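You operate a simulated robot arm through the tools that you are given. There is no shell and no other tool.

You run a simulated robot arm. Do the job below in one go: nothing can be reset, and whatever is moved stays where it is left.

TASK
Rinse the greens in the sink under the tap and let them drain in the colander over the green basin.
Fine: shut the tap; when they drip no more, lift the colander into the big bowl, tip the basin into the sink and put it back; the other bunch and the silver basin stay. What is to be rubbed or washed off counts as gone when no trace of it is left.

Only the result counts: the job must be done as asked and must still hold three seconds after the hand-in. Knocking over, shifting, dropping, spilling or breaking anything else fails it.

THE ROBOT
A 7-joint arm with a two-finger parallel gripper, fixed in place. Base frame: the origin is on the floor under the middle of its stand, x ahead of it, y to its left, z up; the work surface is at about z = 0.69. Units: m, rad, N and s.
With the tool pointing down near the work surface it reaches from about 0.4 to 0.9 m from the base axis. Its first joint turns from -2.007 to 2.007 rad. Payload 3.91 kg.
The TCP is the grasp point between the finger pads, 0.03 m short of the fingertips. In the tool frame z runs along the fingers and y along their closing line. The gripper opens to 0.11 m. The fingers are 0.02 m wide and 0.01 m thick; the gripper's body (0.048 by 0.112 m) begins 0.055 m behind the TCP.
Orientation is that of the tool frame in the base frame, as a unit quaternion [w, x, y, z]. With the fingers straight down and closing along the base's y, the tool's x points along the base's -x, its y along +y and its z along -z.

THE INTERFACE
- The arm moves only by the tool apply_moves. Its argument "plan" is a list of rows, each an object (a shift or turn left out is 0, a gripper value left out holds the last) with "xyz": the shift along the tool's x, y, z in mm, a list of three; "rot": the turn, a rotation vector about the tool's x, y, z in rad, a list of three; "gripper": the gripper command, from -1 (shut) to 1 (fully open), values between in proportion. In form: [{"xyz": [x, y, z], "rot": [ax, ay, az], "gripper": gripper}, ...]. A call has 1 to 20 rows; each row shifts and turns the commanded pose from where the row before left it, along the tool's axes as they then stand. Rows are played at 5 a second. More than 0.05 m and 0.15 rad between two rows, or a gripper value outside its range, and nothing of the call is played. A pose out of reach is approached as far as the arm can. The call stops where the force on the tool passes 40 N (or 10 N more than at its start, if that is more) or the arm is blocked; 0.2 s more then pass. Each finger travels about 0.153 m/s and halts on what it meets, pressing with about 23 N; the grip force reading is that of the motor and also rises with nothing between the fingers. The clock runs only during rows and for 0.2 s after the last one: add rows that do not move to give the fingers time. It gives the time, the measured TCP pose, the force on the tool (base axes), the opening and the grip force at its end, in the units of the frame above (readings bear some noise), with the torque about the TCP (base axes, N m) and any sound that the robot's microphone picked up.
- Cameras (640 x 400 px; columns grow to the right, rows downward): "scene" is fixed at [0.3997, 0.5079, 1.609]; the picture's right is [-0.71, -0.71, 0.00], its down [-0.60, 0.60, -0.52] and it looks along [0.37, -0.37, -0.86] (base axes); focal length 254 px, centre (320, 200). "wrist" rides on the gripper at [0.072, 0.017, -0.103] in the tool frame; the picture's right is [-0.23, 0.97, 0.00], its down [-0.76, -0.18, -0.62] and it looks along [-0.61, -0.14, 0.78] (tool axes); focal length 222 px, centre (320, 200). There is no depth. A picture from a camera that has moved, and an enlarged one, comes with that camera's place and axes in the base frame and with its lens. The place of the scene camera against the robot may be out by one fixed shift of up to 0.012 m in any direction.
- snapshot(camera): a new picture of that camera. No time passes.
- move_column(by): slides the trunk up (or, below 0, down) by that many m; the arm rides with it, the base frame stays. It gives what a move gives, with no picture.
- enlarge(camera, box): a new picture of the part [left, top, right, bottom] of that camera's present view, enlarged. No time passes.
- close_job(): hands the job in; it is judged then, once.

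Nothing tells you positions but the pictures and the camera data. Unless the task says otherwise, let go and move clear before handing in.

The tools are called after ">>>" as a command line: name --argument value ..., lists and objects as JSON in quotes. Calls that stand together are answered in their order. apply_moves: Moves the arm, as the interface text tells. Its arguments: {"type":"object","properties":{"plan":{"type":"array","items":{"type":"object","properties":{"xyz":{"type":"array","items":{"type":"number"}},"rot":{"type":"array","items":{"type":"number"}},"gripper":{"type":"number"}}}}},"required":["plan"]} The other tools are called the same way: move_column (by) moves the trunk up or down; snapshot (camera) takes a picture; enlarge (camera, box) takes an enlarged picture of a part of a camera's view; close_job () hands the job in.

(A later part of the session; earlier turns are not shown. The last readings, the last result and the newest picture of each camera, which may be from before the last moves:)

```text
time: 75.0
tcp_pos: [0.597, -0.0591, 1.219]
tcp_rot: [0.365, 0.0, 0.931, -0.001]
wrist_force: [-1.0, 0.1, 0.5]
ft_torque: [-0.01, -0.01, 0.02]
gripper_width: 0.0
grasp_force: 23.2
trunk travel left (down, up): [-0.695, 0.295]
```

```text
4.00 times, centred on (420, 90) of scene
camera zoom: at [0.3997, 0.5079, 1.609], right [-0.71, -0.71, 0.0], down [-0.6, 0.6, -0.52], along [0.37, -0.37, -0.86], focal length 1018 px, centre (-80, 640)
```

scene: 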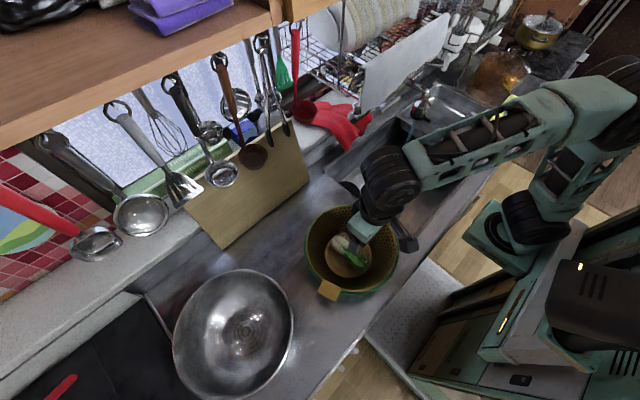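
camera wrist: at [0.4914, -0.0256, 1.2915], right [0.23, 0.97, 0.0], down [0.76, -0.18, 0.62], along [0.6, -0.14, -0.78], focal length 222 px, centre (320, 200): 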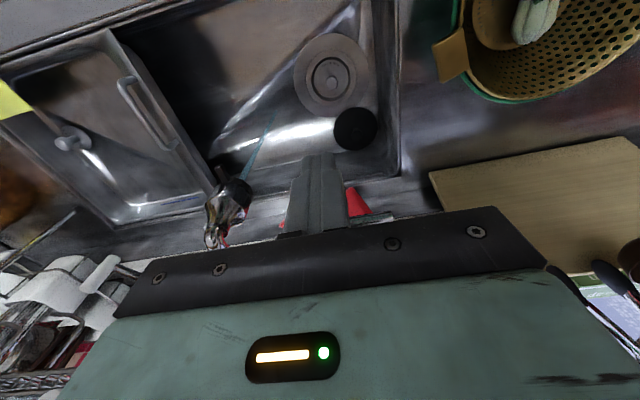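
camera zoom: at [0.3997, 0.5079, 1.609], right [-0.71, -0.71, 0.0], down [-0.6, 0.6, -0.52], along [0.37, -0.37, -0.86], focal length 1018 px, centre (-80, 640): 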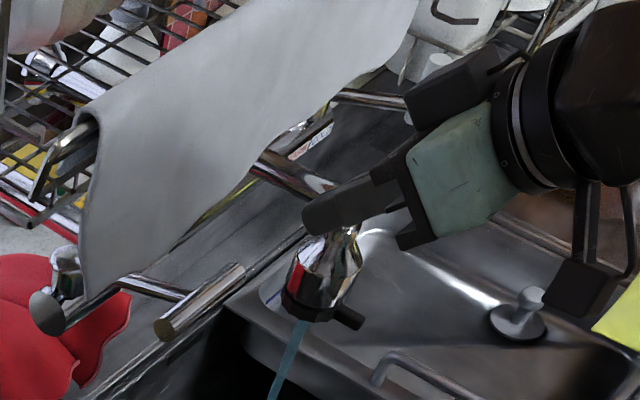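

>>> apply_moves --plan '[{"xyz": [-24.2, 0, 22.5]}, {"xyz": [-13.2, 0, 12.3]}, {"xyz": [13.6, 0, 14.6]}, {"xyz": [13.6, 0, 14.6]}, {"xyz": [8.2, 0, 8.8]}, {"xyz": [8.2, 0, 8.8]}, {}]'

>>> enlarge --camera "scene" --box '[340, 60, 500, 160]'

```text
time: 76.7
tcp_pos: [0.6481, -0.0591, 1.1535]
tcp_rot: [0.365, 0.0, 0.931, 0.001]
wrist_force: [-0.3, 0.4, -0.3]
ft_torque: [0.01, 0.0, -0.01]
gripper_width: 0.0001
grasp_force: 22.5
trunk travel left (down, up): [-0.695, 0.295]
```

```text
4.00 times, centred on (420, 110) of scene
camera zoom: at [0.3997, 0.5079, 1.609], right [-0.71, -0.71, 0.0], down [-0.6, 0.6, -0.52], along [0.37, -0.37, -0.86], focal length 1018 px, centre (-80, 560)
```

zoom: 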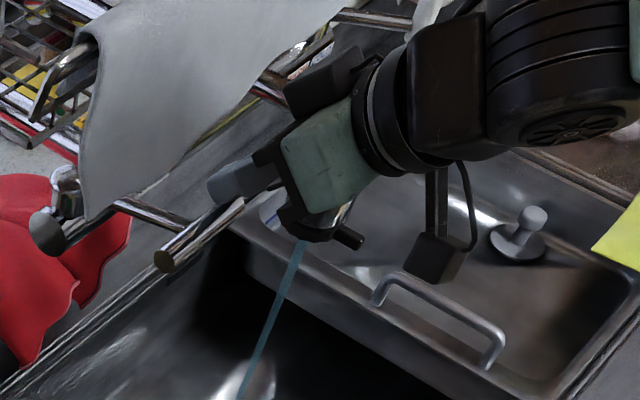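

>>> apply_moves --plan '[{"xyz": [5.5, 0, 5.8]}, {"xyz": [5.5, 0, 5.8]}, {"xyz": [2.7, 0, 2.9]}, {}]'

>>> enlarge --camera "scene" --box '[340, 60, 500, 160]'

```text
time: 77.7
tcp_pos: [0.6486, -0.058, 1.1356]
tcp_rot: [0.365, 0.001, 0.931, -0.001]
wrist_force: [-0.6, 0.7, 0.3]
ft_torque: [0.0, -0.01, 0.02]
gripper_width: 0.0
grasp_force: 23.1
trunk travel left (down, up): [-0.695, 0.295]
```

```text
4.00 times, centred on (420, 110) of scene
camera zoom: at [0.3997, 0.5079, 1.609], right [-0.71, -0.71, 0.0], down [-0.6, 0.6, -0.52], along [0.37, -0.37, -0.86], focal length 1018 px, centre (-80, 560)
```

zoom: 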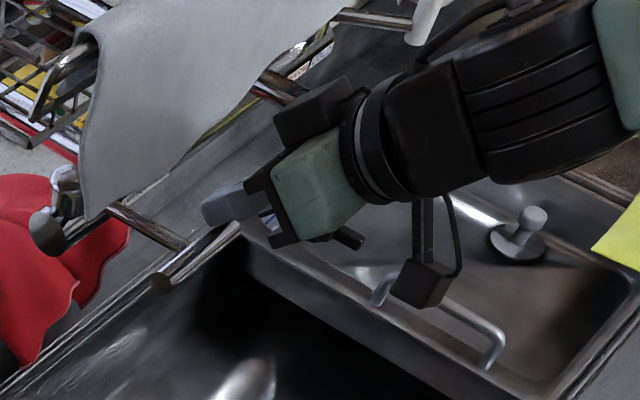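

The stream has stopped. I'll press gently to the stop to make sure it is fully shut.

>>> apply_moves --plan '[{"xyz": [2.7, 0, 2.9]}, {"xyz": [2, 0, 2.2]}, {}]'

>>> apply_moves --plan '[{"xyz": [2, 0, 2.2]}, {"xyz": [1.4, 0, 1.5]}, {}]'

>>> enlarge --camera "scene" --box '[340, 60, 500, 160]'

```text
time: 78.5
tcp_pos: [0.6494, -0.0584, 1.1289]
tcp_rot: [0.366, 0.0, 0.93, -0.001]
wrist_force: [6.0, 0.6, 8.9]
ft_torque: [0.09, -0.32, 0.09]
gripper_width: 0.0
grasp_force: 22.9
trunk travel left (down, up): [-0.695, 0.295]
```

```text
time: 79.2
tcp_pos: [0.6495, -0.0577, 1.1255]
tcp_rot: [0.369, 0.002, 0.93, -0.002]
wrist_force: [17.3, -5.0, 31.2]
ft_torque: [-0.17, -0.79, -0.1]
gripper_width: 0.0
grasp_force: 23.2
trunk travel left (down, up): [-0.695, 0.295]
```

```text
4.00 times, centred on (420, 110) of scene
camera zoom: at [0.3997, 0.5079, 1.609], right [-0.71, -0.71, 0.0], down [-0.6, 0.6, -0.52], along [0.37, -0.37, -0.86], focal length 1018 px, centre (-80, 560)
```

zoom: 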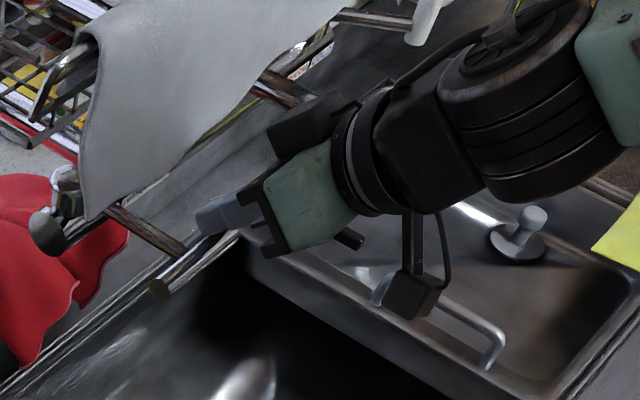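

It is firmly at its stop. I'll rise straight up and check.

>>> apply_moves --plan '[{"xyz": [-4, 0, -4.4]}, {"xyz": [-13.6, 0, -14.6]}, {"xyz": [-20, 0, -21.5]}, {}]'

>>> enlarge --camera "scene" --box '[340, 60, 500, 160]'

>>> enlarge --camera "scene" --box '[320, 225, 380, 275]'

```text
time: 80.2
tcp_pos: [0.6492, -0.0571, 1.1788]
tcp_rot: [0.364, 0.0, 0.931, 0.0]
wrist_force: [-0.2, -0.2, 0.9]
ft_torque: [-0.02, -0.01, -0.02]
gripper_width: 0.0001
grasp_force: 23.4
trunk travel left (down, up): [-0.695, 0.295]
```

```text
4.00 times, centred on (420, 110) of scene
camera zoom: at [0.3997, 0.5079, 1.609], right [-0.71, -0.71, 0.0], down [-0.6, 0.6, -0.52], along [0.37, -0.37, -0.86], focal length 1018 px, centre (-80, 560)
```

zoom: 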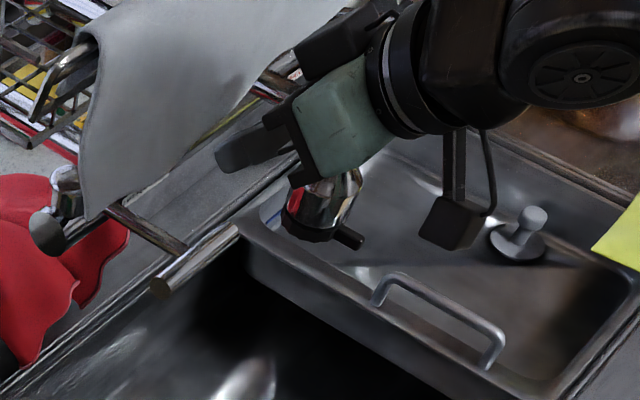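

```text
8.00 times, centred on (350, 250) of scene
camera zoom: at [0.3997, 0.5079, 1.609], right [-0.71, -0.71, 0.0], down [-0.6, 0.6, -0.52], along [0.37, -0.37, -0.86], focal length 2036 px, centre (80, -200)
```

zoom: 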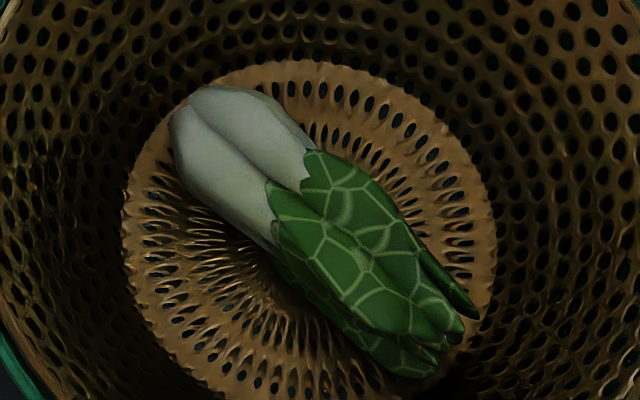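

The tap is shut and stays shut, and the greens show no more droplets. I'll back away and take a side-on look at the colander handle nearest the sink to plan the lift.

>>> apply_moves --plan '[{"xyz": [-14, 0, -15]}, {"xyz": [24, 0, -22.5], "rot": [0, 0.15, 0]}, {"xyz": [27, 0, -18], "rot": [0, 0.15, 0]}, {"xyz": [30, 0, -10], "rot": [0, 0.15, 0]}, {"xyz": [30, 0, -5], "rot": [0, 0.15, 0]}, {"rot": [0, 0.15, 0]}, {"rot": [0, 0, -0.15]}, {"rot": [0, 0, -0.15]}, {"rot": [0, 0, -0.15]}, {"rot": [0, 0, -0.15]}, {"rot": [0, 0, -0.15]}, {"rot": [0, 0, -0.15]}, {"rot": [0, 0, -0.15]}, {"rot": [0, 0, -0.15]}, {"rot": [0, 0, -0.15]}, {"rot": [0, 0, -0.15]}, {"gripper": 1}]'

>>> snapshot --camera "wrist"

```text
time: 83.8
tcp_pos: [0.5217, -0.0593, 1.1913]
tcp_rot: [-0.001, -0.681, 0.732, 0.0]
wrist_force: [0.7, 0.1, 0.3]
ft_torque: [-0.01, -0.02, -0.01]
gripper_width: 0.1099
grasp_force: 0.0
trunk travel left (down, up): [-0.695, 0.295]
```

```text
taken
camera wrist: at [0.4999, -0.1297, 1.294], right [-0.96, 0.3, 0.0], down [0.23, 0.75, 0.62], along [0.18, 0.59, -0.78], focal length 222 px, centre (320, 200)
```

wrist: 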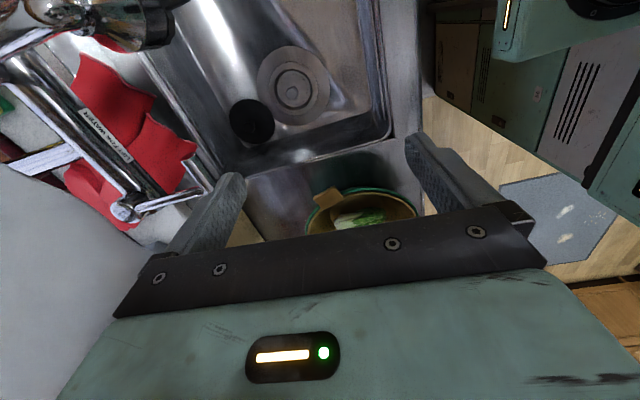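

>>> apply_moves --plan '[{"xyz": [0, 0, 45]}, {"xyz": [0, 0, 45]}, {"xyz": [0, 0, 45]}, {"rot": [0, -0.15, 0]}, {"rot": [0, -0.15, 0]}, {"rot": [0, -0.15, 0]}, {"rot": [0, -0.15, 0]}, {}]'

>>> snapshot --camera "wrist"

>>> snapshot --camera "scene"

```text
time: 85.7
tcp_pos: [0.5227, -0.0593, 1.0571]
tcp_rot: [0.216, -0.65, 0.7, 0.202]
wrist_force: [0.4, -0.2, -0.5]
ft_torque: [-0.01, 0.04, 0.01]
gripper_width: 0.1101
grasp_force: 0.0
trunk travel left (down, up): [-0.695, 0.295]
```

```text
taken
camera wrist: at [0.4973, -0.1751, 1.1001], right [-0.96, 0.26, 0.13], down [0.2, 0.26, 0.94], along [0.21, 0.93, -0.3], focal length 222 px, centre (320, 200)
```

wrist: 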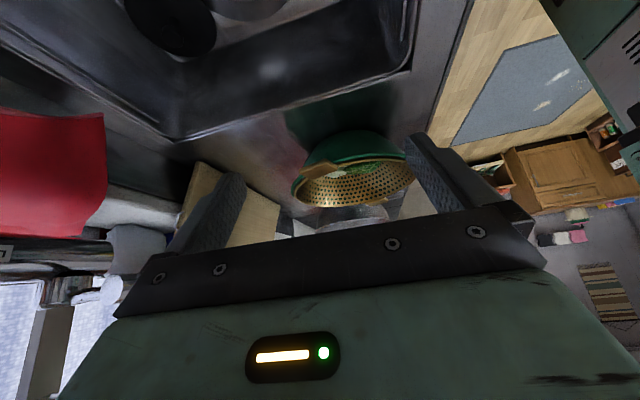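

```text
taken
```

scene: 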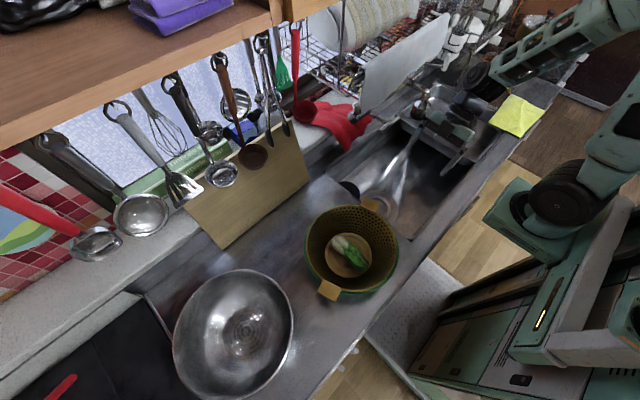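

>>> enlarge --camera "wrist" --box '[270, 110, 430, 220]'

```text
3.64 times, centred on (350, 165) of wrist
camera zoom: at [0.4973, -0.1751, 1.1001], right [-0.96, 0.26, 0.13], down [0.2, 0.26, 0.94], along [0.21, 0.93, -0.3], focal length 808 px, centre (211, 327)
```

zoom: 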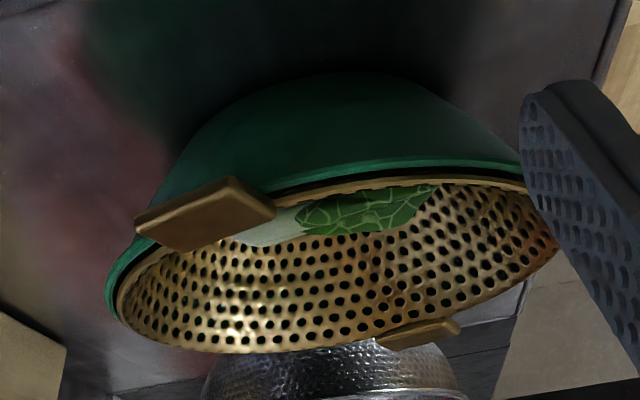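

The tabs are flat slabs about 45×40 mm that overhang the basin rim. The plan is to clamp the sink-side tab, near (0.562, 0.127), from above and below with a horizontal hand pointing at the colander. First I'll check that this wrist pose is reachable over the open sink.

>>> apply_moves --plan '[{"xyz": [25, 0, 37]}, {"rot": [-0.0712, 0, -0.104]}, {"rot": [-0.0712, 0, -0.104]}, {"rot": [-0.0712, 0, -0.104]}, {"rot": [0, -0.15, 0]}, {"rot": [0, -0.15, 0]}, {"rot": [0, -0.15, 0]}, {"rot": [0, -0.15, 0]}, {"rot": [0, -0.15, 0]}, {"rot": [0, -0.15, 0]}, {"rot": [0, -0.07, 0]}, {}]'

>>> snapshot --camera "scene"

>>> snapshot --camera "wrist"

```text
time: 88.2
tcp_pos: [0.5213, -0.059, 1.0114]
tcp_rot: [0.417, -0.57, 0.42, 0.57]
wrist_force: [0.1, -0.4, 0.1]
ft_torque: [0.02, -0.01, -0.01]
gripper_width: 0.1101
grasp_force: 0.1
trunk travel left (down, up): [-0.695, 0.295]
```

```text
taken
```

scene: 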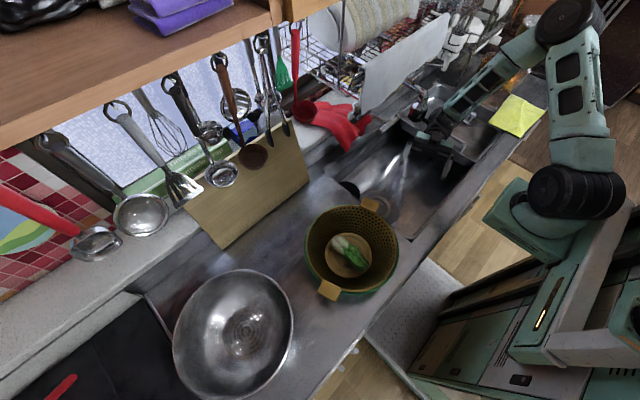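

```text
taken
camera wrist: at [0.5365, -0.1618, 0.9381], right [-0.93, -0.29, 0.23], down [0.36, -0.54, 0.76], along [-0.1, 0.79, 0.61], focal length 222 px, centre (320, 200)
```

wrist: 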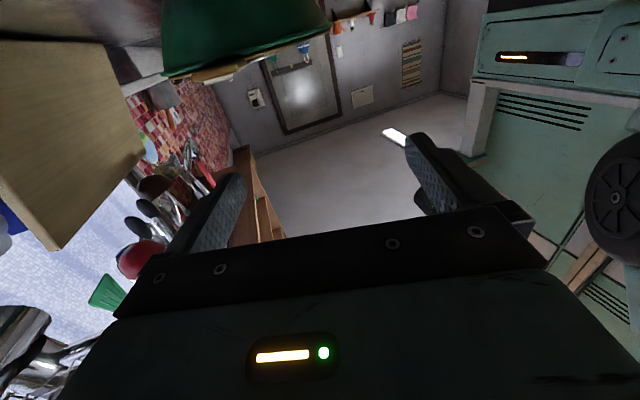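

The horizontal pose is reachable. The camera now sees the tab nearly edge-on, so I'll zoom in on it.

>>> enlarge --camera "wrist" --box '[130, 0, 370, 150]'

```text
2.67 times, centred on (250, 75) of wrist
camera zoom: at [0.5365, -0.1618, 0.9381], right [-0.93, -0.29, 0.23], down [0.36, -0.54, 0.76], along [-0.1, 0.79, 0.61], focal length 592 px, centre (507, 533)
```

zoom: 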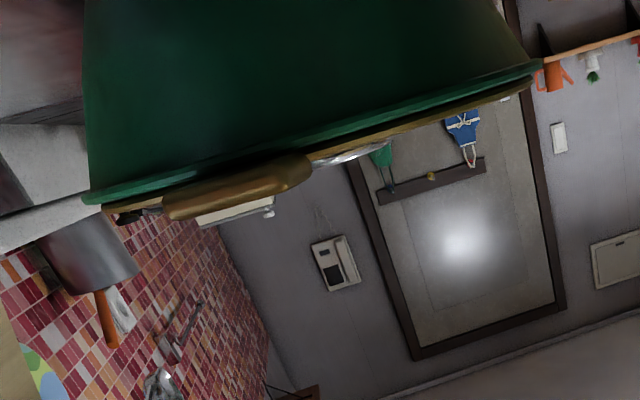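

The tab is level at z≈0.952 and about 12 mm thick, with its outer edge centred near (0.5615, 0.107). Now I'll roll the hand so the fingers close vertically.

>>> apply_moves --plan '[{"rot": [0, 0, 0.15]}, {"rot": [0, 0, 0.15]}, {"rot": [0, 0, 0.15]}, {"rot": [0, 0, 0.15]}, {"rot": [0, 0, 0.15]}, {"rot": [0, 0, 0.15]}, {"rot": [0, 0, 0.15]}, {"rot": [0, 0, 0.15]}, {"rot": [0, 0, 0.15]}, {"rot": [0, 0, 0.15]}, {"rot": [0, 0, 0.07]}, {}]'

>>> snapshot --camera "wrist"

>>> snapshot --camera "scene"

```text
time: 90.8
tcp_pos: [0.5223, -0.059, 1.0104]
tcp_rot: [-0.108, -0.107, 0.699, 0.699]
wrist_force: [-0.2, -0.6, -0.4]
ft_torque: [0.03, 0.01, 0.0]
gripper_width: 0.1099
grasp_force: 0.1
trunk travel left (down, up): [-0.695, 0.295]
```

```text
taken
camera wrist: at [0.485, -0.179, 1.0272], right [0.22, 0.07, 0.97], down [0.91, -0.37, -0.18], along [0.34, 0.93, -0.14], focal length 222 px, centre (320, 200)
```

wrist: 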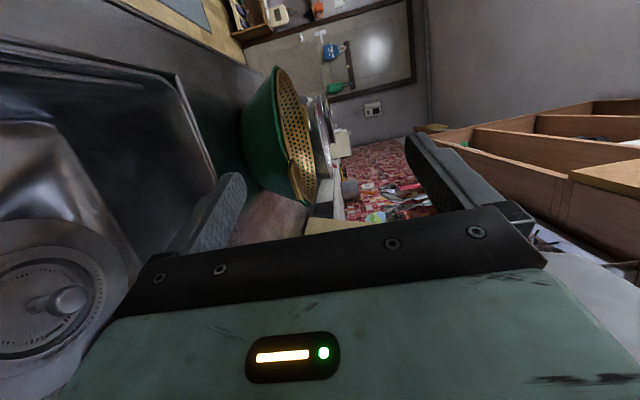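

```text
taken
```

scene: 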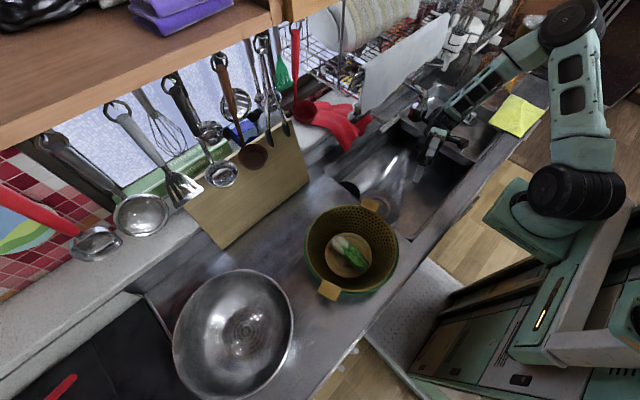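

The hand is now horizontal with vertical closing. I'll approach to a standoff in front of the tab with a moderate opening.

>>> apply_moves --plan '[{"gripper": 0.1}, {"xyz": [-29.1, -19.7, 29.6]}, {"xyz": [-29.1, -19.7, 29.6]}, {"xyz": [-29.1, -19.7, 29.6]}, {}]'

>>> snapshot --camera "wrist"

>>> enlarge --camera "scene" --box '[320, 140, 480, 240]'

```text
time: 92.0
tcp_pos: [0.5806, 0.0493, 0.9494]
tcp_rot: [-0.107, -0.108, 0.699, 0.699]
wrist_force: [0.0, 0.1, 0.3]
ft_torque: [-0.02, -0.03, -0.01]
gripper_width: 0.0607
grasp_force: 0.0
trunk travel left (down, up): [-0.695, 0.295]
```

```text
taken
camera wrist: at [0.5432, -0.0714, 0.9673], right [0.22, 0.07, 0.97], down [0.91, -0.37, -0.18], along [0.34, 0.93, -0.14], focal length 222 px, centre (320, 200)
```

wrist: 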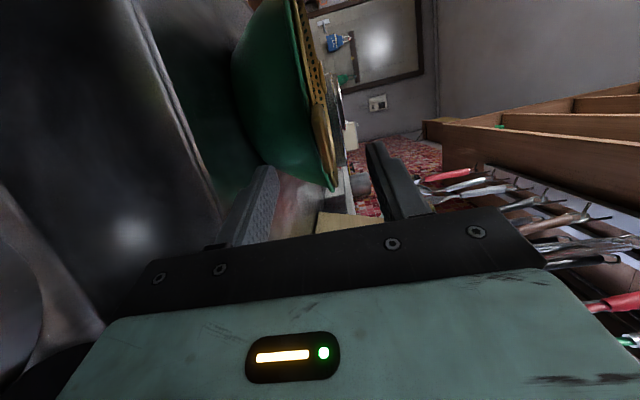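

```text
4.00 times, centred on (400, 190) of scene
camera zoom: at [0.3997, 0.5079, 1.609], right [-0.71, -0.71, 0.0], down [-0.6, 0.6, -0.52], along [0.37, -0.37, -0.86], focal length 1018 px, centre (0, 240)
```

zoom: 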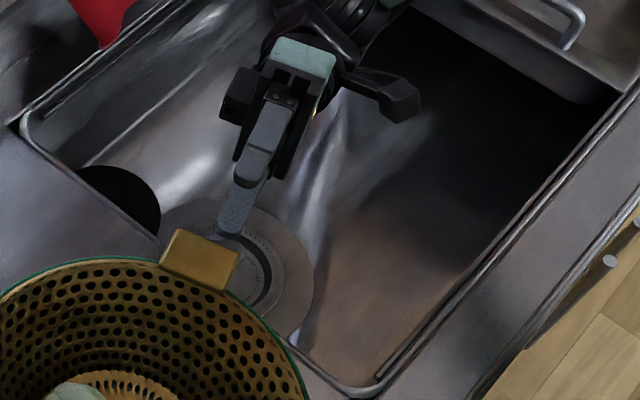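

>>> enlarge --camera "wrist" --box '[240, 60, 432, 220]'

```text
2.50 times, centred on (336, 140) of wrist
camera zoom: at [0.5432, -0.0714, 0.9673], right [0.22, 0.07, 0.97], down [0.91, -0.37, -0.18], along [0.34, 0.93, -0.14], focal length 555 px, centre (280, 350)
```

zoom: 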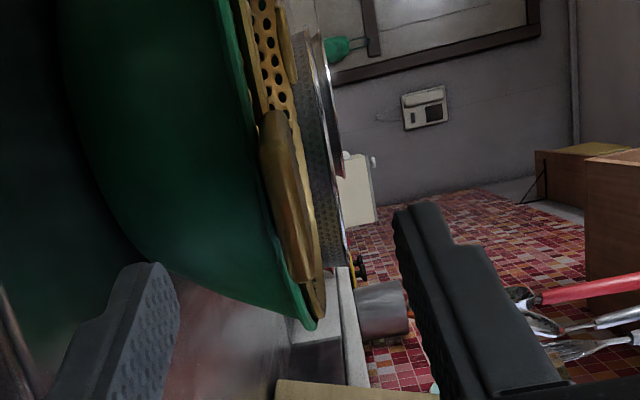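

The tab lies between the open fingers. I'll advance until the pads overlap it.

>>> apply_moves --plan '[{"xyz": [-2, 2, 30]}, {"xyz": [0, 0, 20]}, {}]'

>>> enlarge --camera "wrist" --box '[200, 40, 440, 240]'

>>> enlarge --camera "scene" --box '[320, 160, 448, 240]'

```text
time: 92.8
tcp_pos: [0.5665, 0.0991, 0.9519]
tcp_rot: [-0.107, -0.107, 0.699, 0.699]
wrist_force: [0.2, 0.2, -0.4]
ft_torque: [0.01, 0.0, 0.01]
gripper_width: 0.0605
grasp_force: 0.1
trunk travel left (down, up): [-0.695, 0.295]
```

```text
2.00 times, centred on (320, 140) of wrist
camera zoom: at [0.5285, -0.0213, 0.9686], right [0.22, 0.07, 0.97], down [0.91, -0.37, -0.18], along [0.34, 0.93, -0.14], focal length 444 px, centre (320, 320)
```

zoom: 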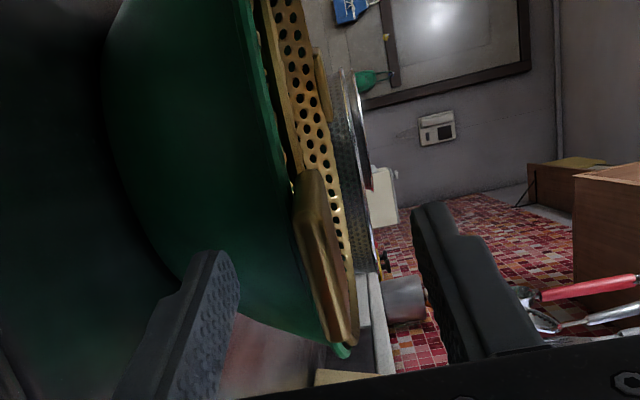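

```text
5.00 times, centred on (384, 200) of scene
camera zoom: at [0.3997, 0.5079, 1.609], right [-0.71, -0.71, 0.0], down [-0.6, 0.6, -0.52], along [0.37, -0.37, -0.86], focal length 1272 px, centre (0, 200)
```

zoom: 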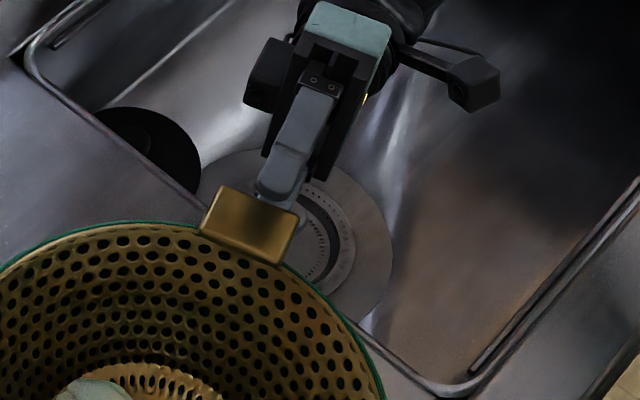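

>>> apply_moves --plan '[{"xyz": [0, 0, 9]}, {}]'

>>> enlarge --camera "wrist" --box '[220, 60, 420, 240]'

```text
time: 93.5
tcp_pos: [0.5623, 0.1087, 0.9526]
tcp_rot: [-0.107, -0.108, 0.7, 0.698]
wrist_force: [-0.5, -0.1, 0.0]
ft_torque: [-0.01, -0.02, 0.0]
gripper_width: 0.0606
grasp_force: 0.1
trunk travel left (down, up): [-0.695, 0.295]
```

```text
2.22 times, centred on (320, 150) of wrist
camera zoom: at [0.5256, -0.0119, 0.9687], right [0.22, 0.07, 0.97], down [0.91, -0.37, -0.18], along [0.34, 0.93, -0.14], focal length 494 px, centre (320, 311)
```

zoom: 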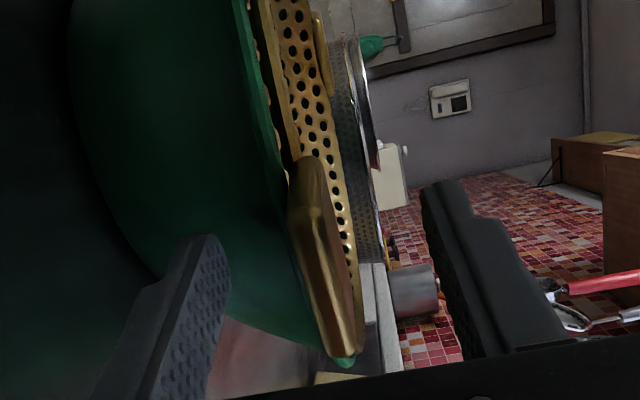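

The pads overlap the tab, so I'll close on it.

>>> apply_moves --plan '[{"gripper": -0.5}, {"gripper": -1}, {}, {}, {}]'

>>> snapshot --camera "wrist"

>>> enlarge --camera "scene" --box '[280, 170, 440, 300]'

```text
time: 94.7
tcp_pos: [0.5632, 0.1073, 0.9508]
tcp_rot: [-0.107, -0.108, 0.7, 0.698]
wrist_force: [-0.4, 0.8, 0.8]
ft_torque: [0.05, -0.04, 0.04]
gripper_width: 0.0099
grasp_force: 23.1
trunk travel left (down, up): [-0.695, 0.295]
```

```text
taken
camera wrist: at [0.5256, -0.0121, 0.9687], right [0.22, 0.07, 0.97], down [0.91, -0.37, -0.18], along [0.34, 0.93, -0.14], focal length 222 px, centre (320, 200)
```

wrist: 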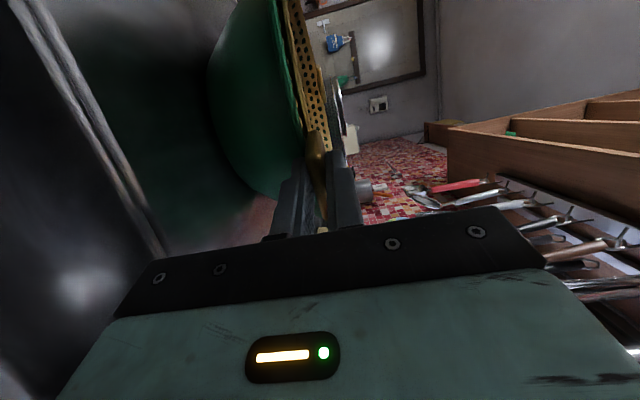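

```text
3.08 times, centred on (360, 235) of scene
camera zoom: at [0.3997, 0.5079, 1.609], right [-0.71, -0.71, 0.0], down [-0.6, 0.6, -0.52], along [0.37, -0.37, -0.86], focal length 783 px, centre (197, 92)
```

zoom: 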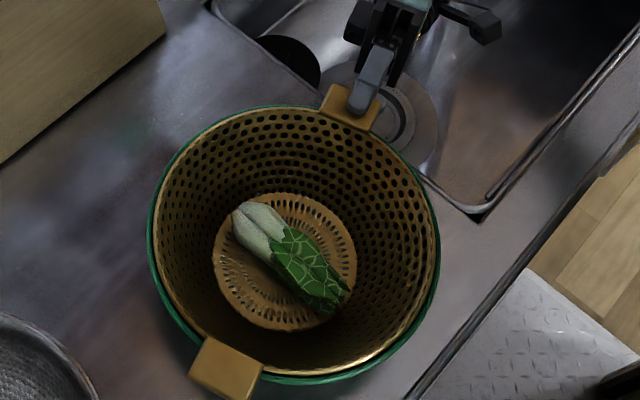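

The tab is clamped at 9.9 mm and nothing is dripping any more. I'll do a small test lift to read the weight and torque.

>>> apply_moves --plan '[{"xyz": [0, 5, 0]}, {"xyz": [0, 5, 0]}, {"xyz": [0, 5, 0]}, {}]'

>>> enlarge --camera "scene" --box '[280, 170, 440, 300]'

>>> snapshot --camera "wrist"

```text
time: 95.7
tcp_pos: [0.5634, 0.108, 0.9692]
tcp_rot: [-0.108, -0.107, 0.699, 0.699]
wrist_force: [0.0, -1.0, -3.4]
ft_torque: [-0.38, -0.14, -0.01]
gripper_width: 0.0099
grasp_force: 22.0
trunk travel left (down, up): [-0.695, 0.295]
```

```text
3.08 times, centred on (360, 235) of scene
camera zoom: at [0.3997, 0.5079, 1.609], right [-0.71, -0.71, 0.0], down [-0.6, 0.6, -0.52], along [0.37, -0.37, -0.86], focal length 783 px, centre (197, 92)
```

zoom: 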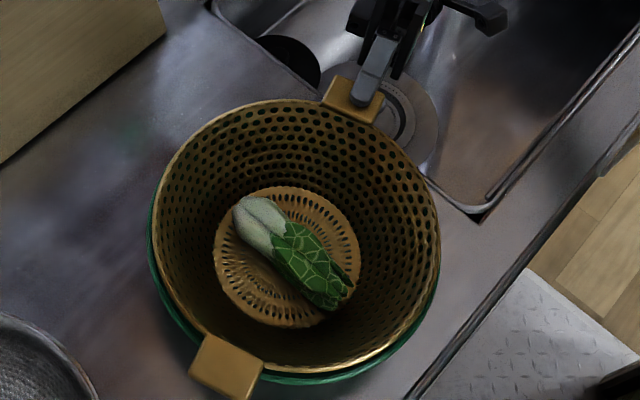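

```text
taken
camera wrist: at [0.525, -0.0112, 0.9854], right [0.22, 0.07, 0.97], down [0.91, -0.37, -0.18], along [0.34, 0.93, -0.14], focal length 222 px, centre (320, 200)
```

wrist: 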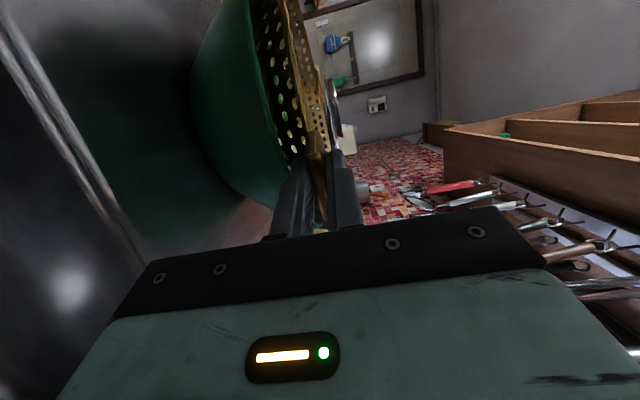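

The far handle has not lifted yet, so the colander is only tilting so far. I'll lift a little more and watch the torque and the far side.

>>> apply_moves --plan '[{"xyz": [0, 5, 0]}, {"xyz": [0, 5, 0]}, {}, {}]'

>>> enlarge --camera "scene" --box '[280, 170, 440, 300]'

>>> enlarge --camera "wrist" --box '[200, 0, 440, 240]'

```text
time: 96.7
tcp_pos: [0.5622, 0.1091, 0.9791]
tcp_rot: [-0.108, -0.108, 0.7, 0.698]
wrist_force: [0.5, -0.5, -1.8]
ft_torque: [-0.41, -0.08, -0.02]
gripper_width: 0.0098
grasp_force: 23.0
trunk travel left (down, up): [-0.695, 0.295]
```

```text
3.08 times, centred on (360, 235) of scene
camera zoom: at [0.3997, 0.5079, 1.609], right [-0.71, -0.71, 0.0], down [-0.6, 0.6, -0.52], along [0.37, -0.37, -0.86], focal length 783 px, centre (197, 92)
```

zoom: 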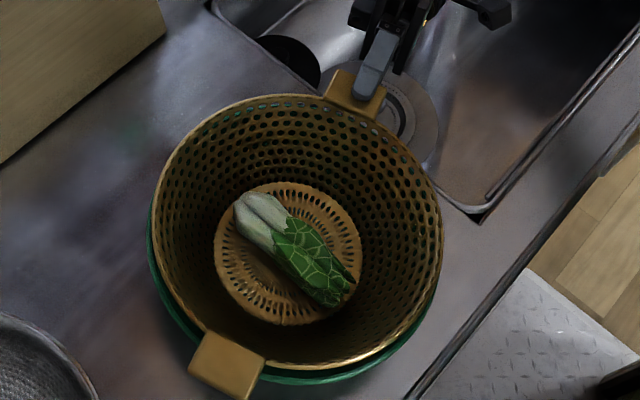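

```text
1.67 times, centred on (320, 120) of wrist
camera zoom: at [0.5251, -0.0113, 0.9954], right [0.22, 0.07, 0.97], down [0.91, -0.37, -0.18], along [0.34, 0.93, -0.14], focal length 370 px, centre (320, 333)
```

zoom: 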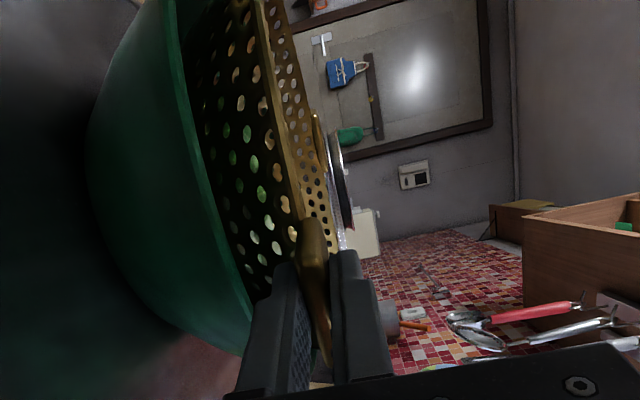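

>>> apply_moves --plan '[{"xyz": [0, 8, 0]}, {"xyz": [0, 8, 0]}, {"xyz": [0, 8, 0]}, {}, {}]'

>>> enlarge --camera "scene" --box '[280, 170, 440, 300]'

>>> enlarge --camera "wrist" --box '[200, 0, 440, 240]'

```text
time: 97.8
tcp_pos: [0.5619, 0.1053, 0.9962]
tcp_rot: [-0.112, -0.101, 0.701, 0.697]
wrist_force: [0.0, 0.8, -2.2]
ft_torque: [-0.4, -0.14, 0.0]
gripper_width: 0.01
grasp_force: 23.1
trunk travel left (down, up): [-0.695, 0.295]
```

```text
3.08 times, centred on (360, 235) of scene
camera zoom: at [0.3997, 0.5079, 1.609], right [-0.71, -0.71, 0.0], down [-0.6, 0.6, -0.52], along [0.37, -0.37, -0.86], focal length 783 px, centre (197, 92)
```

zoom: 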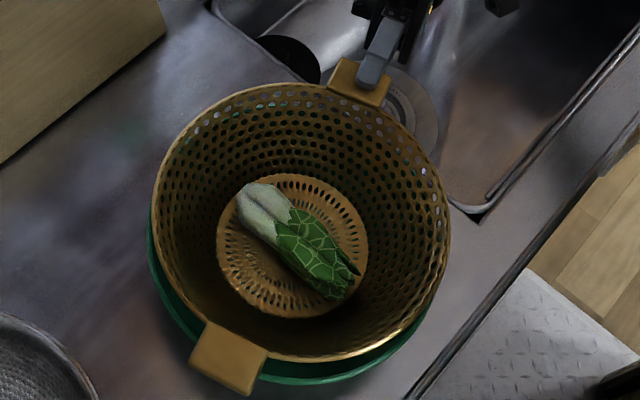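

```text
1.67 times, centred on (320, 120) of wrist
camera zoom: at [0.5254, -0.013, 1.0142], right [0.23, 0.07, 0.97], down [0.91, -0.37, -0.19], along [0.34, 0.93, -0.15], focal length 370 px, centre (320, 333)
```

zoom: 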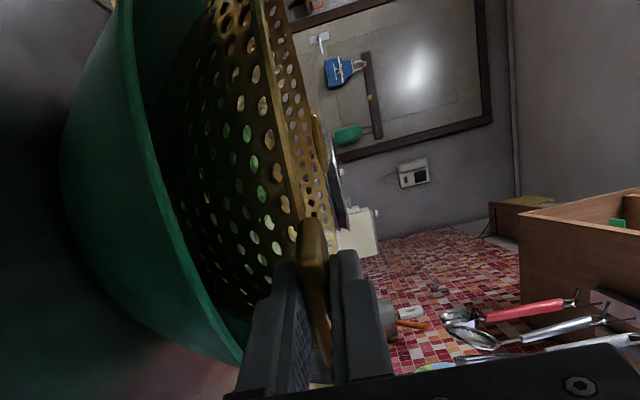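

The far handle is now rising too. The total weight is about 2.7 N and the torque is steady at about 0.42 Nm, so the grip is holding. I'll continue lifting slowly until the colander clears the basin.

>>> apply_moves --plan '[{"xyz": [0, 8, 0]}, {"xyz": [0, 8, 0]}, {"xyz": [0, 8, 0]}, {"xyz": [0, 8, 0]}, {}]'

>>> enlarge --camera "scene" --box '[280, 150, 440, 300]'

>>> snapshot --camera "wrist"

```text
time: 99.2
tcp_pos: [0.5589, 0.0966, 1.0032]
tcp_rot: [-0.129, -0.072, 0.713, 0.685]
wrist_force: [0.0, 0.4, -1.9]
ft_torque: [-0.43, -0.09, -0.02]
gripper_width: 0.0095
grasp_force: 22.3
trunk travel left (down, up): [-0.695, 0.295]
stopped in row 5: the arm was blocked; the commanded pose is now the measured one
```

```text
2.67 times, centred on (360, 225) of scene
camera zoom: at [0.3997, 0.5079, 1.609], right [-0.71, -0.71, 0.0], down [-0.6, 0.6, -0.52], along [0.37, -0.37, -0.86], focal length 679 px, centre (213, 133)
```

zoom: 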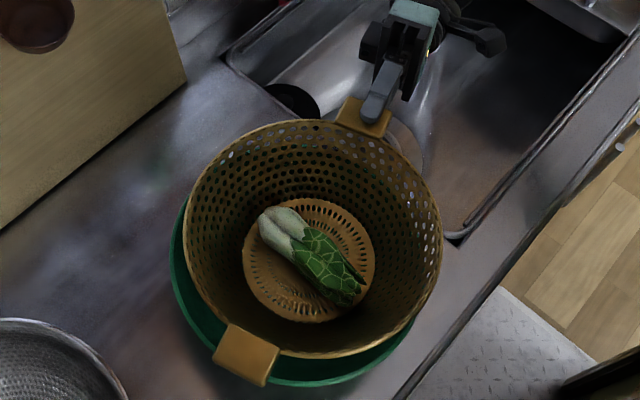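

```text
taken
camera wrist: at [0.5211, -0.0218, 1.0283], right [0.29, 0.11, 0.95], down [0.89, -0.4, -0.22], along [0.35, 0.91, -0.21], focal length 222 px, centre (320, 200)
```

wrist: 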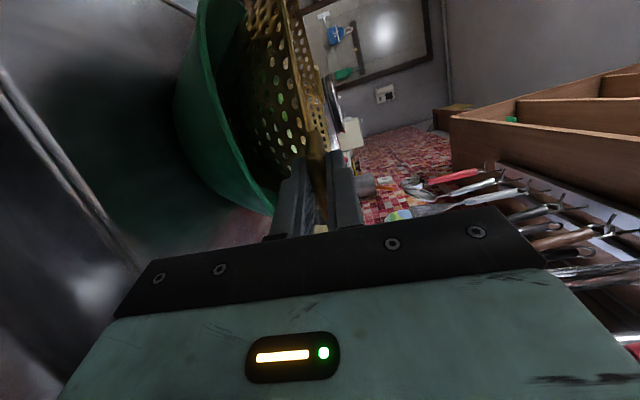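

The arm got blocked while rising, probably because the wrist touched the tap lever overhead. I'll check the tap before doing anything else.

>>> enlarge --camera "scene" --box '[340, 60, 500, 180]'

>>> snapshot --camera "scene"

```text
3.33 times, centred on (420, 120) of scene
camera zoom: at [0.3997, 0.5079, 1.609], right [-0.71, -0.71, 0.0], down [-0.6, 0.6, -0.52], along [0.37, -0.37, -0.86], focal length 848 px, centre (-13, 467)
```

zoom: 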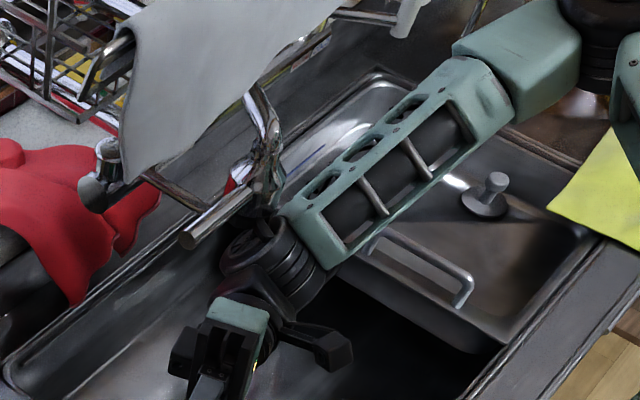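

```text
taken
```

scene: 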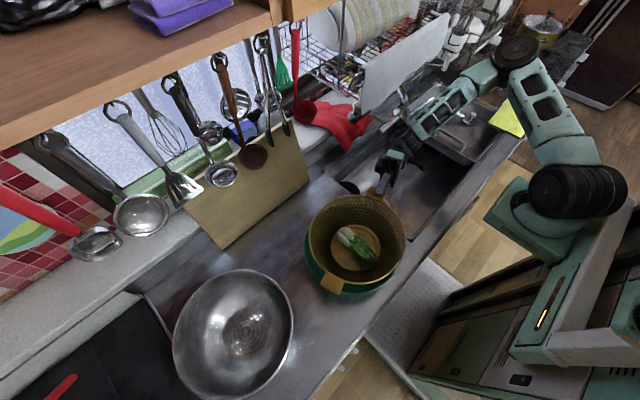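

>>> enlarge --camera "scene" --box '[370, 70, 450, 130]'

```text
6.67 times, centred on (410, 100) of scene
camera zoom: at [0.3997, 0.5079, 1.609], right [-0.71, -0.71, 0.0], down [-0.6, 0.6, -0.52], along [0.37, -0.37, -0.86], focal length 1697 px, centre (-280, 867)
```

zoom: 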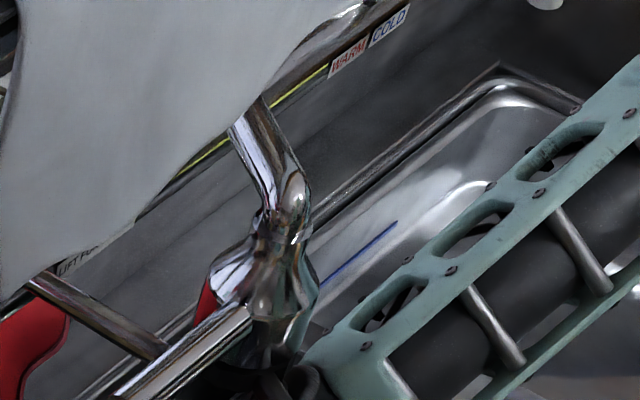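

The wrist pushed against the swivelling spout from below, although the lever is still down and no water runs. I'll lower the colander back into the basin along the same path and let go, then use a different approach direction.

>>> apply_moves --plan '[{"xyz": [-0.9, -10, 0.3]}, {"xyz": [-8, -9, 9.6], "rot": [-0.024, 0.019, -0.087]}, {"xyz": [0, -8, 0]}, {"xyz": [0, -8, 0]}, {}]'

>>> enlarge --camera "scene" --box '[280, 170, 440, 300]'

>>> enlarge --camera "scene" --box '[340, 60, 500, 160]'

```text
time: 100.5
tcp_pos: [0.565, 0.1101, 0.965]
tcp_rot: [-0.103, -0.11, 0.699, 0.699]
wrist_force: [-0.4, -0.2, -2.9]
ft_torque: [-0.43, -0.12, 0.06]
gripper_width: 0.0099
grasp_force: 23.2
trunk travel left (down, up): [-0.695, 0.295]
```

```text
3.08 times, centred on (360, 235) of scene
camera zoom: at [0.3997, 0.5079, 1.609], right [-0.71, -0.71, 0.0], down [-0.6, 0.6, -0.52], along [0.37, -0.37, -0.86], focal length 783 px, centre (197, 92)
```

zoom: 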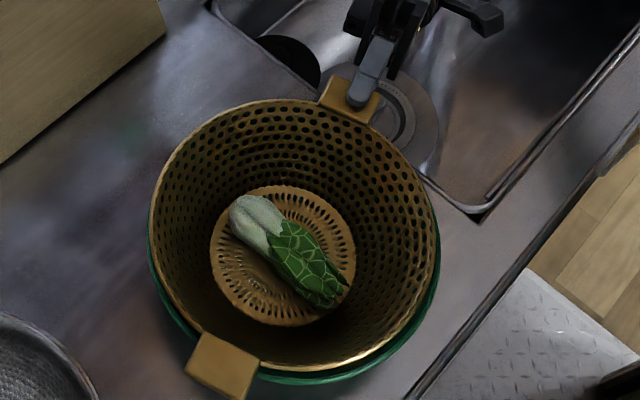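

```text
4.00 times, centred on (420, 110) of scene
camera zoom: at [0.3997, 0.5079, 1.609], right [-0.71, -0.71, 0.0], down [-0.6, 0.6, -0.52], along [0.37, -0.37, -0.86], focal length 1018 px, centre (-80, 560)
```

zoom: 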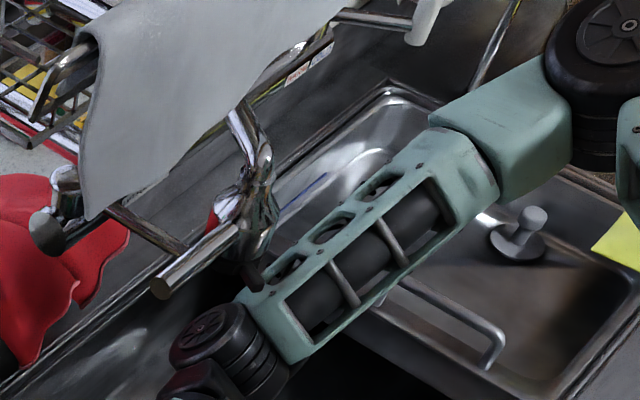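

The spout did swivel toward the lever. I'll deal with it once my hands are free. First I'll set the colander down fully and release.

>>> apply_moves --plan '[{"xyz": [0, -6, 0]}, {"xyz": [0, -5, 0]}, {}]'

>>> enlarge --camera "scene" --box '[280, 170, 440, 300]'

>>> enlarge --camera "wrist" --box '[200, 0, 440, 240]'

```text
time: 101.2
tcp_pos: [0.5656, 0.109, 0.9547]
tcp_rot: [-0.103, -0.11, 0.699, 0.699]
wrist_force: [-1.4, -0.9, -1.2]
ft_torque: [-0.13, -0.11, 0.19]
gripper_width: 0.0098
grasp_force: 22.6
trunk travel left (down, up): [-0.695, 0.295]
```

```text
3.08 times, centred on (360, 235) of scene
camera zoom: at [0.3997, 0.5079, 1.609], right [-0.71, -0.71, 0.0], down [-0.6, 0.6, -0.52], along [0.37, -0.37, -0.86], focal length 783 px, centre (197, 92)
```

zoom: 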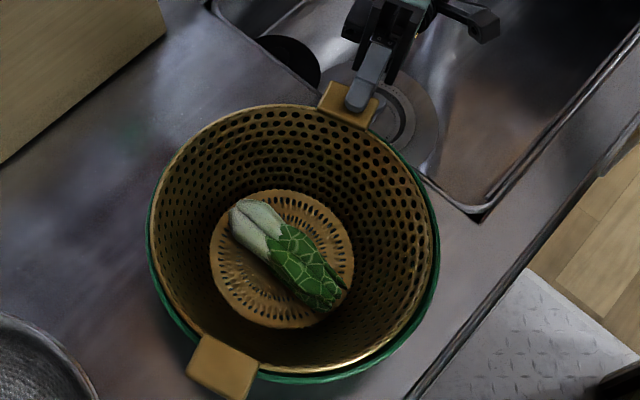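

```text
1.67 times, centred on (320, 120) of wrist
camera zoom: at [0.5277, -0.0113, 0.9703], right [0.21, 0.07, 0.98], down [0.91, -0.37, -0.17], along [0.35, 0.93, -0.14], focal length 370 px, centre (320, 333)
```

zoom: 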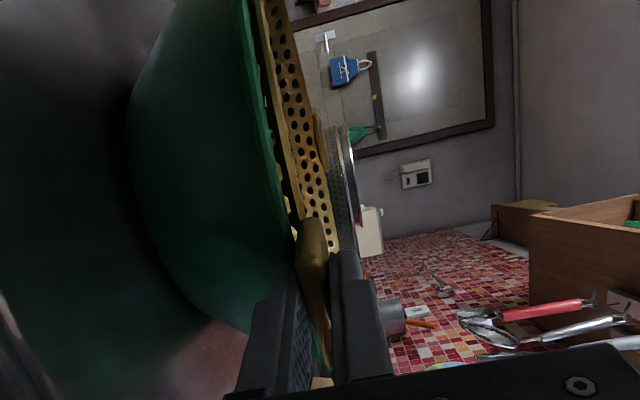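

>>> apply_moves --plan '[{"xyz": [4, 0, 0]}, {"xyz": [0, -3, 0]}, {}]'

>>> enlarge --camera "scene" --box '[280, 170, 440, 300]'

```text
time: 102.0
tcp_pos: [0.5607, 0.1071, 0.9522]
tcp_rot: [-0.104, -0.11, 0.699, 0.699]
wrist_force: [2.0, -0.9, 1.1]
ft_torque: [0.06, 0.22, -0.23]
gripper_width: 0.01
grasp_force: 22.7
trunk travel left (down, up): [-0.695, 0.295]
```

```text
3.08 times, centred on (360, 235) of scene
camera zoom: at [0.3997, 0.5079, 1.609], right [-0.71, -0.71, 0.0], down [-0.6, 0.6, -0.52], along [0.37, -0.37, -0.86], focal length 783 px, centre (197, 92)
```

zoom: 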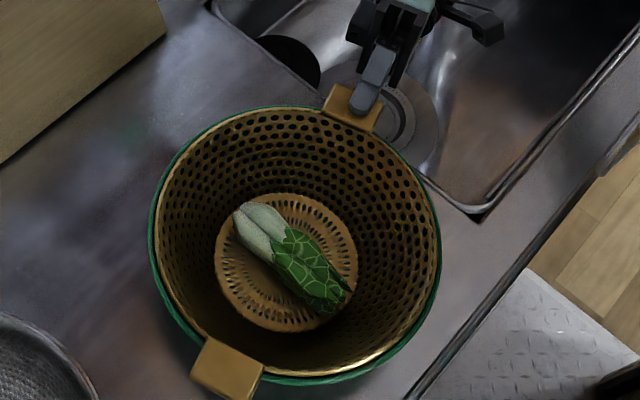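

>>> apply_moves --plan '[{"gripper": -0.4}, {"gripper": 0.1}, {}, {"xyz": [0, 0, -20]}, {"xyz": [0, 0, -30]}, {"xyz": [0, 0, -30]}, {"xyz": [0, 0, -30]}, {}]'

>>> snapshot --camera "scene"

>>> enlarge --camera "scene" --box '[340, 60, 500, 160]'

>>> enlarge --camera "scene" --box '[280, 170, 440, 300]'

```text
time: 103.8
tcp_pos: [0.5927, 0.0037, 0.9522]
tcp_rot: [-0.104, -0.11, 0.699, 0.699]
wrist_force: [0.5, -0.2, -1.1]
ft_torque: [-0.04, 0.0, 0.04]
gripper_width: 0.0605
grasp_force: 0.1
trunk travel left (down, up): [-0.695, 0.295]
```

```text
taken
```

scene: 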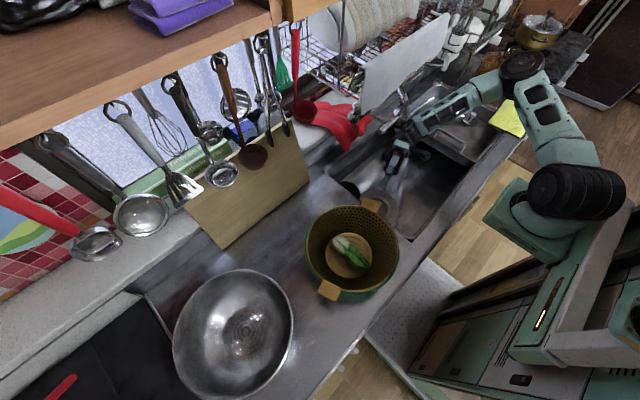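

```text
4.00 times, centred on (420, 110) of scene
camera zoom: at [0.3997, 0.5079, 1.609], right [-0.71, -0.71, 0.0], down [-0.6, 0.6, -0.52], along [0.37, -0.37, -0.86], focal length 1018 px, centre (-80, 560)
```

zoom: 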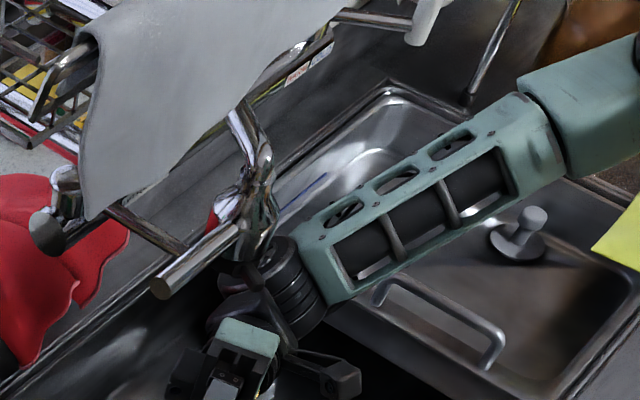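

```text
3.08 times, centred on (360, 235) of scene
camera zoom: at [0.3997, 0.5079, 1.609], right [-0.71, -0.71, 0.0], down [-0.6, 0.6, -0.52], along [0.37, -0.37, -0.86], focal length 783 px, centre (197, 92)
```

zoom: 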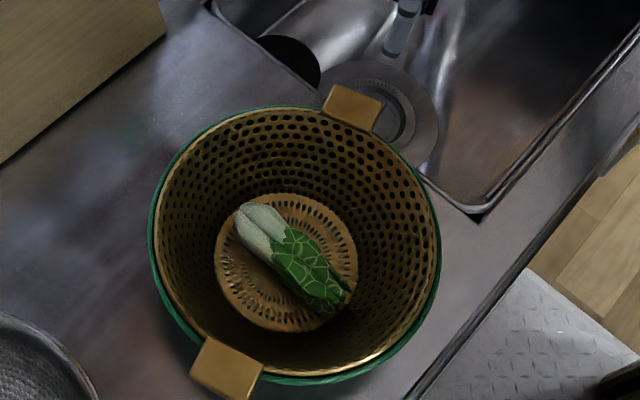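

The colander and basin are back as they were. Now I'll draw the arm back toward the robot, out from under the tap.

>>> apply_moves --plan '[{"xyz": [30, 0, -10]}, {"xyz": [30, 0, -10]}, {"xyz": [40, 0, 0]}, {}]'

>>> enlarge --camera "scene" --box '[340, 60, 500, 160]'

>>> snapshot --camera "scene"

```text
time: 104.8
tcp_pos: [0.5037, -0.0496, 0.9511]
tcp_rot: [-0.102, -0.11, 0.699, 0.7]
wrist_force: [1.0, -0.1, -0.3]
ft_torque: [0.04, -0.02, -0.03]
gripper_width: 0.0604
grasp_force: 0.1
trunk travel left (down, up): [-0.695, 0.295]
```

```text
4.00 times, centred on (420, 110) of scene
camera zoom: at [0.3997, 0.5079, 1.609], right [-0.71, -0.71, 0.0], down [-0.6, 0.6, -0.52], along [0.37, -0.37, -0.86], focal length 1018 px, centre (-80, 560)
```

zoom: 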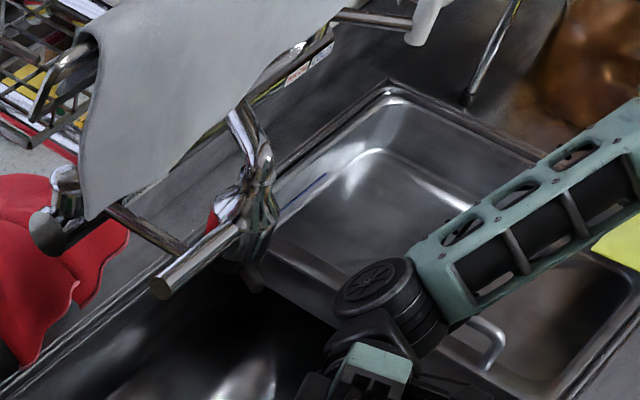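

```text
taken
```

scene: 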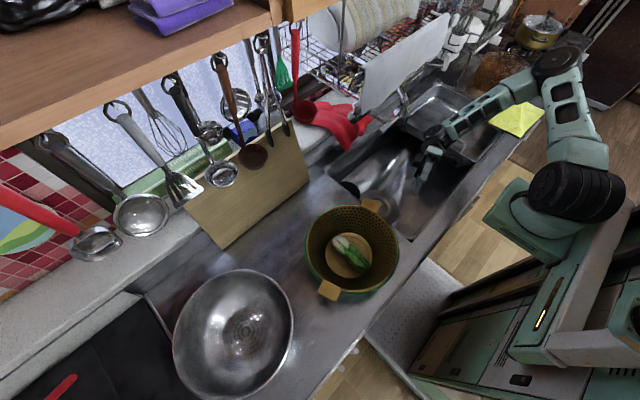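

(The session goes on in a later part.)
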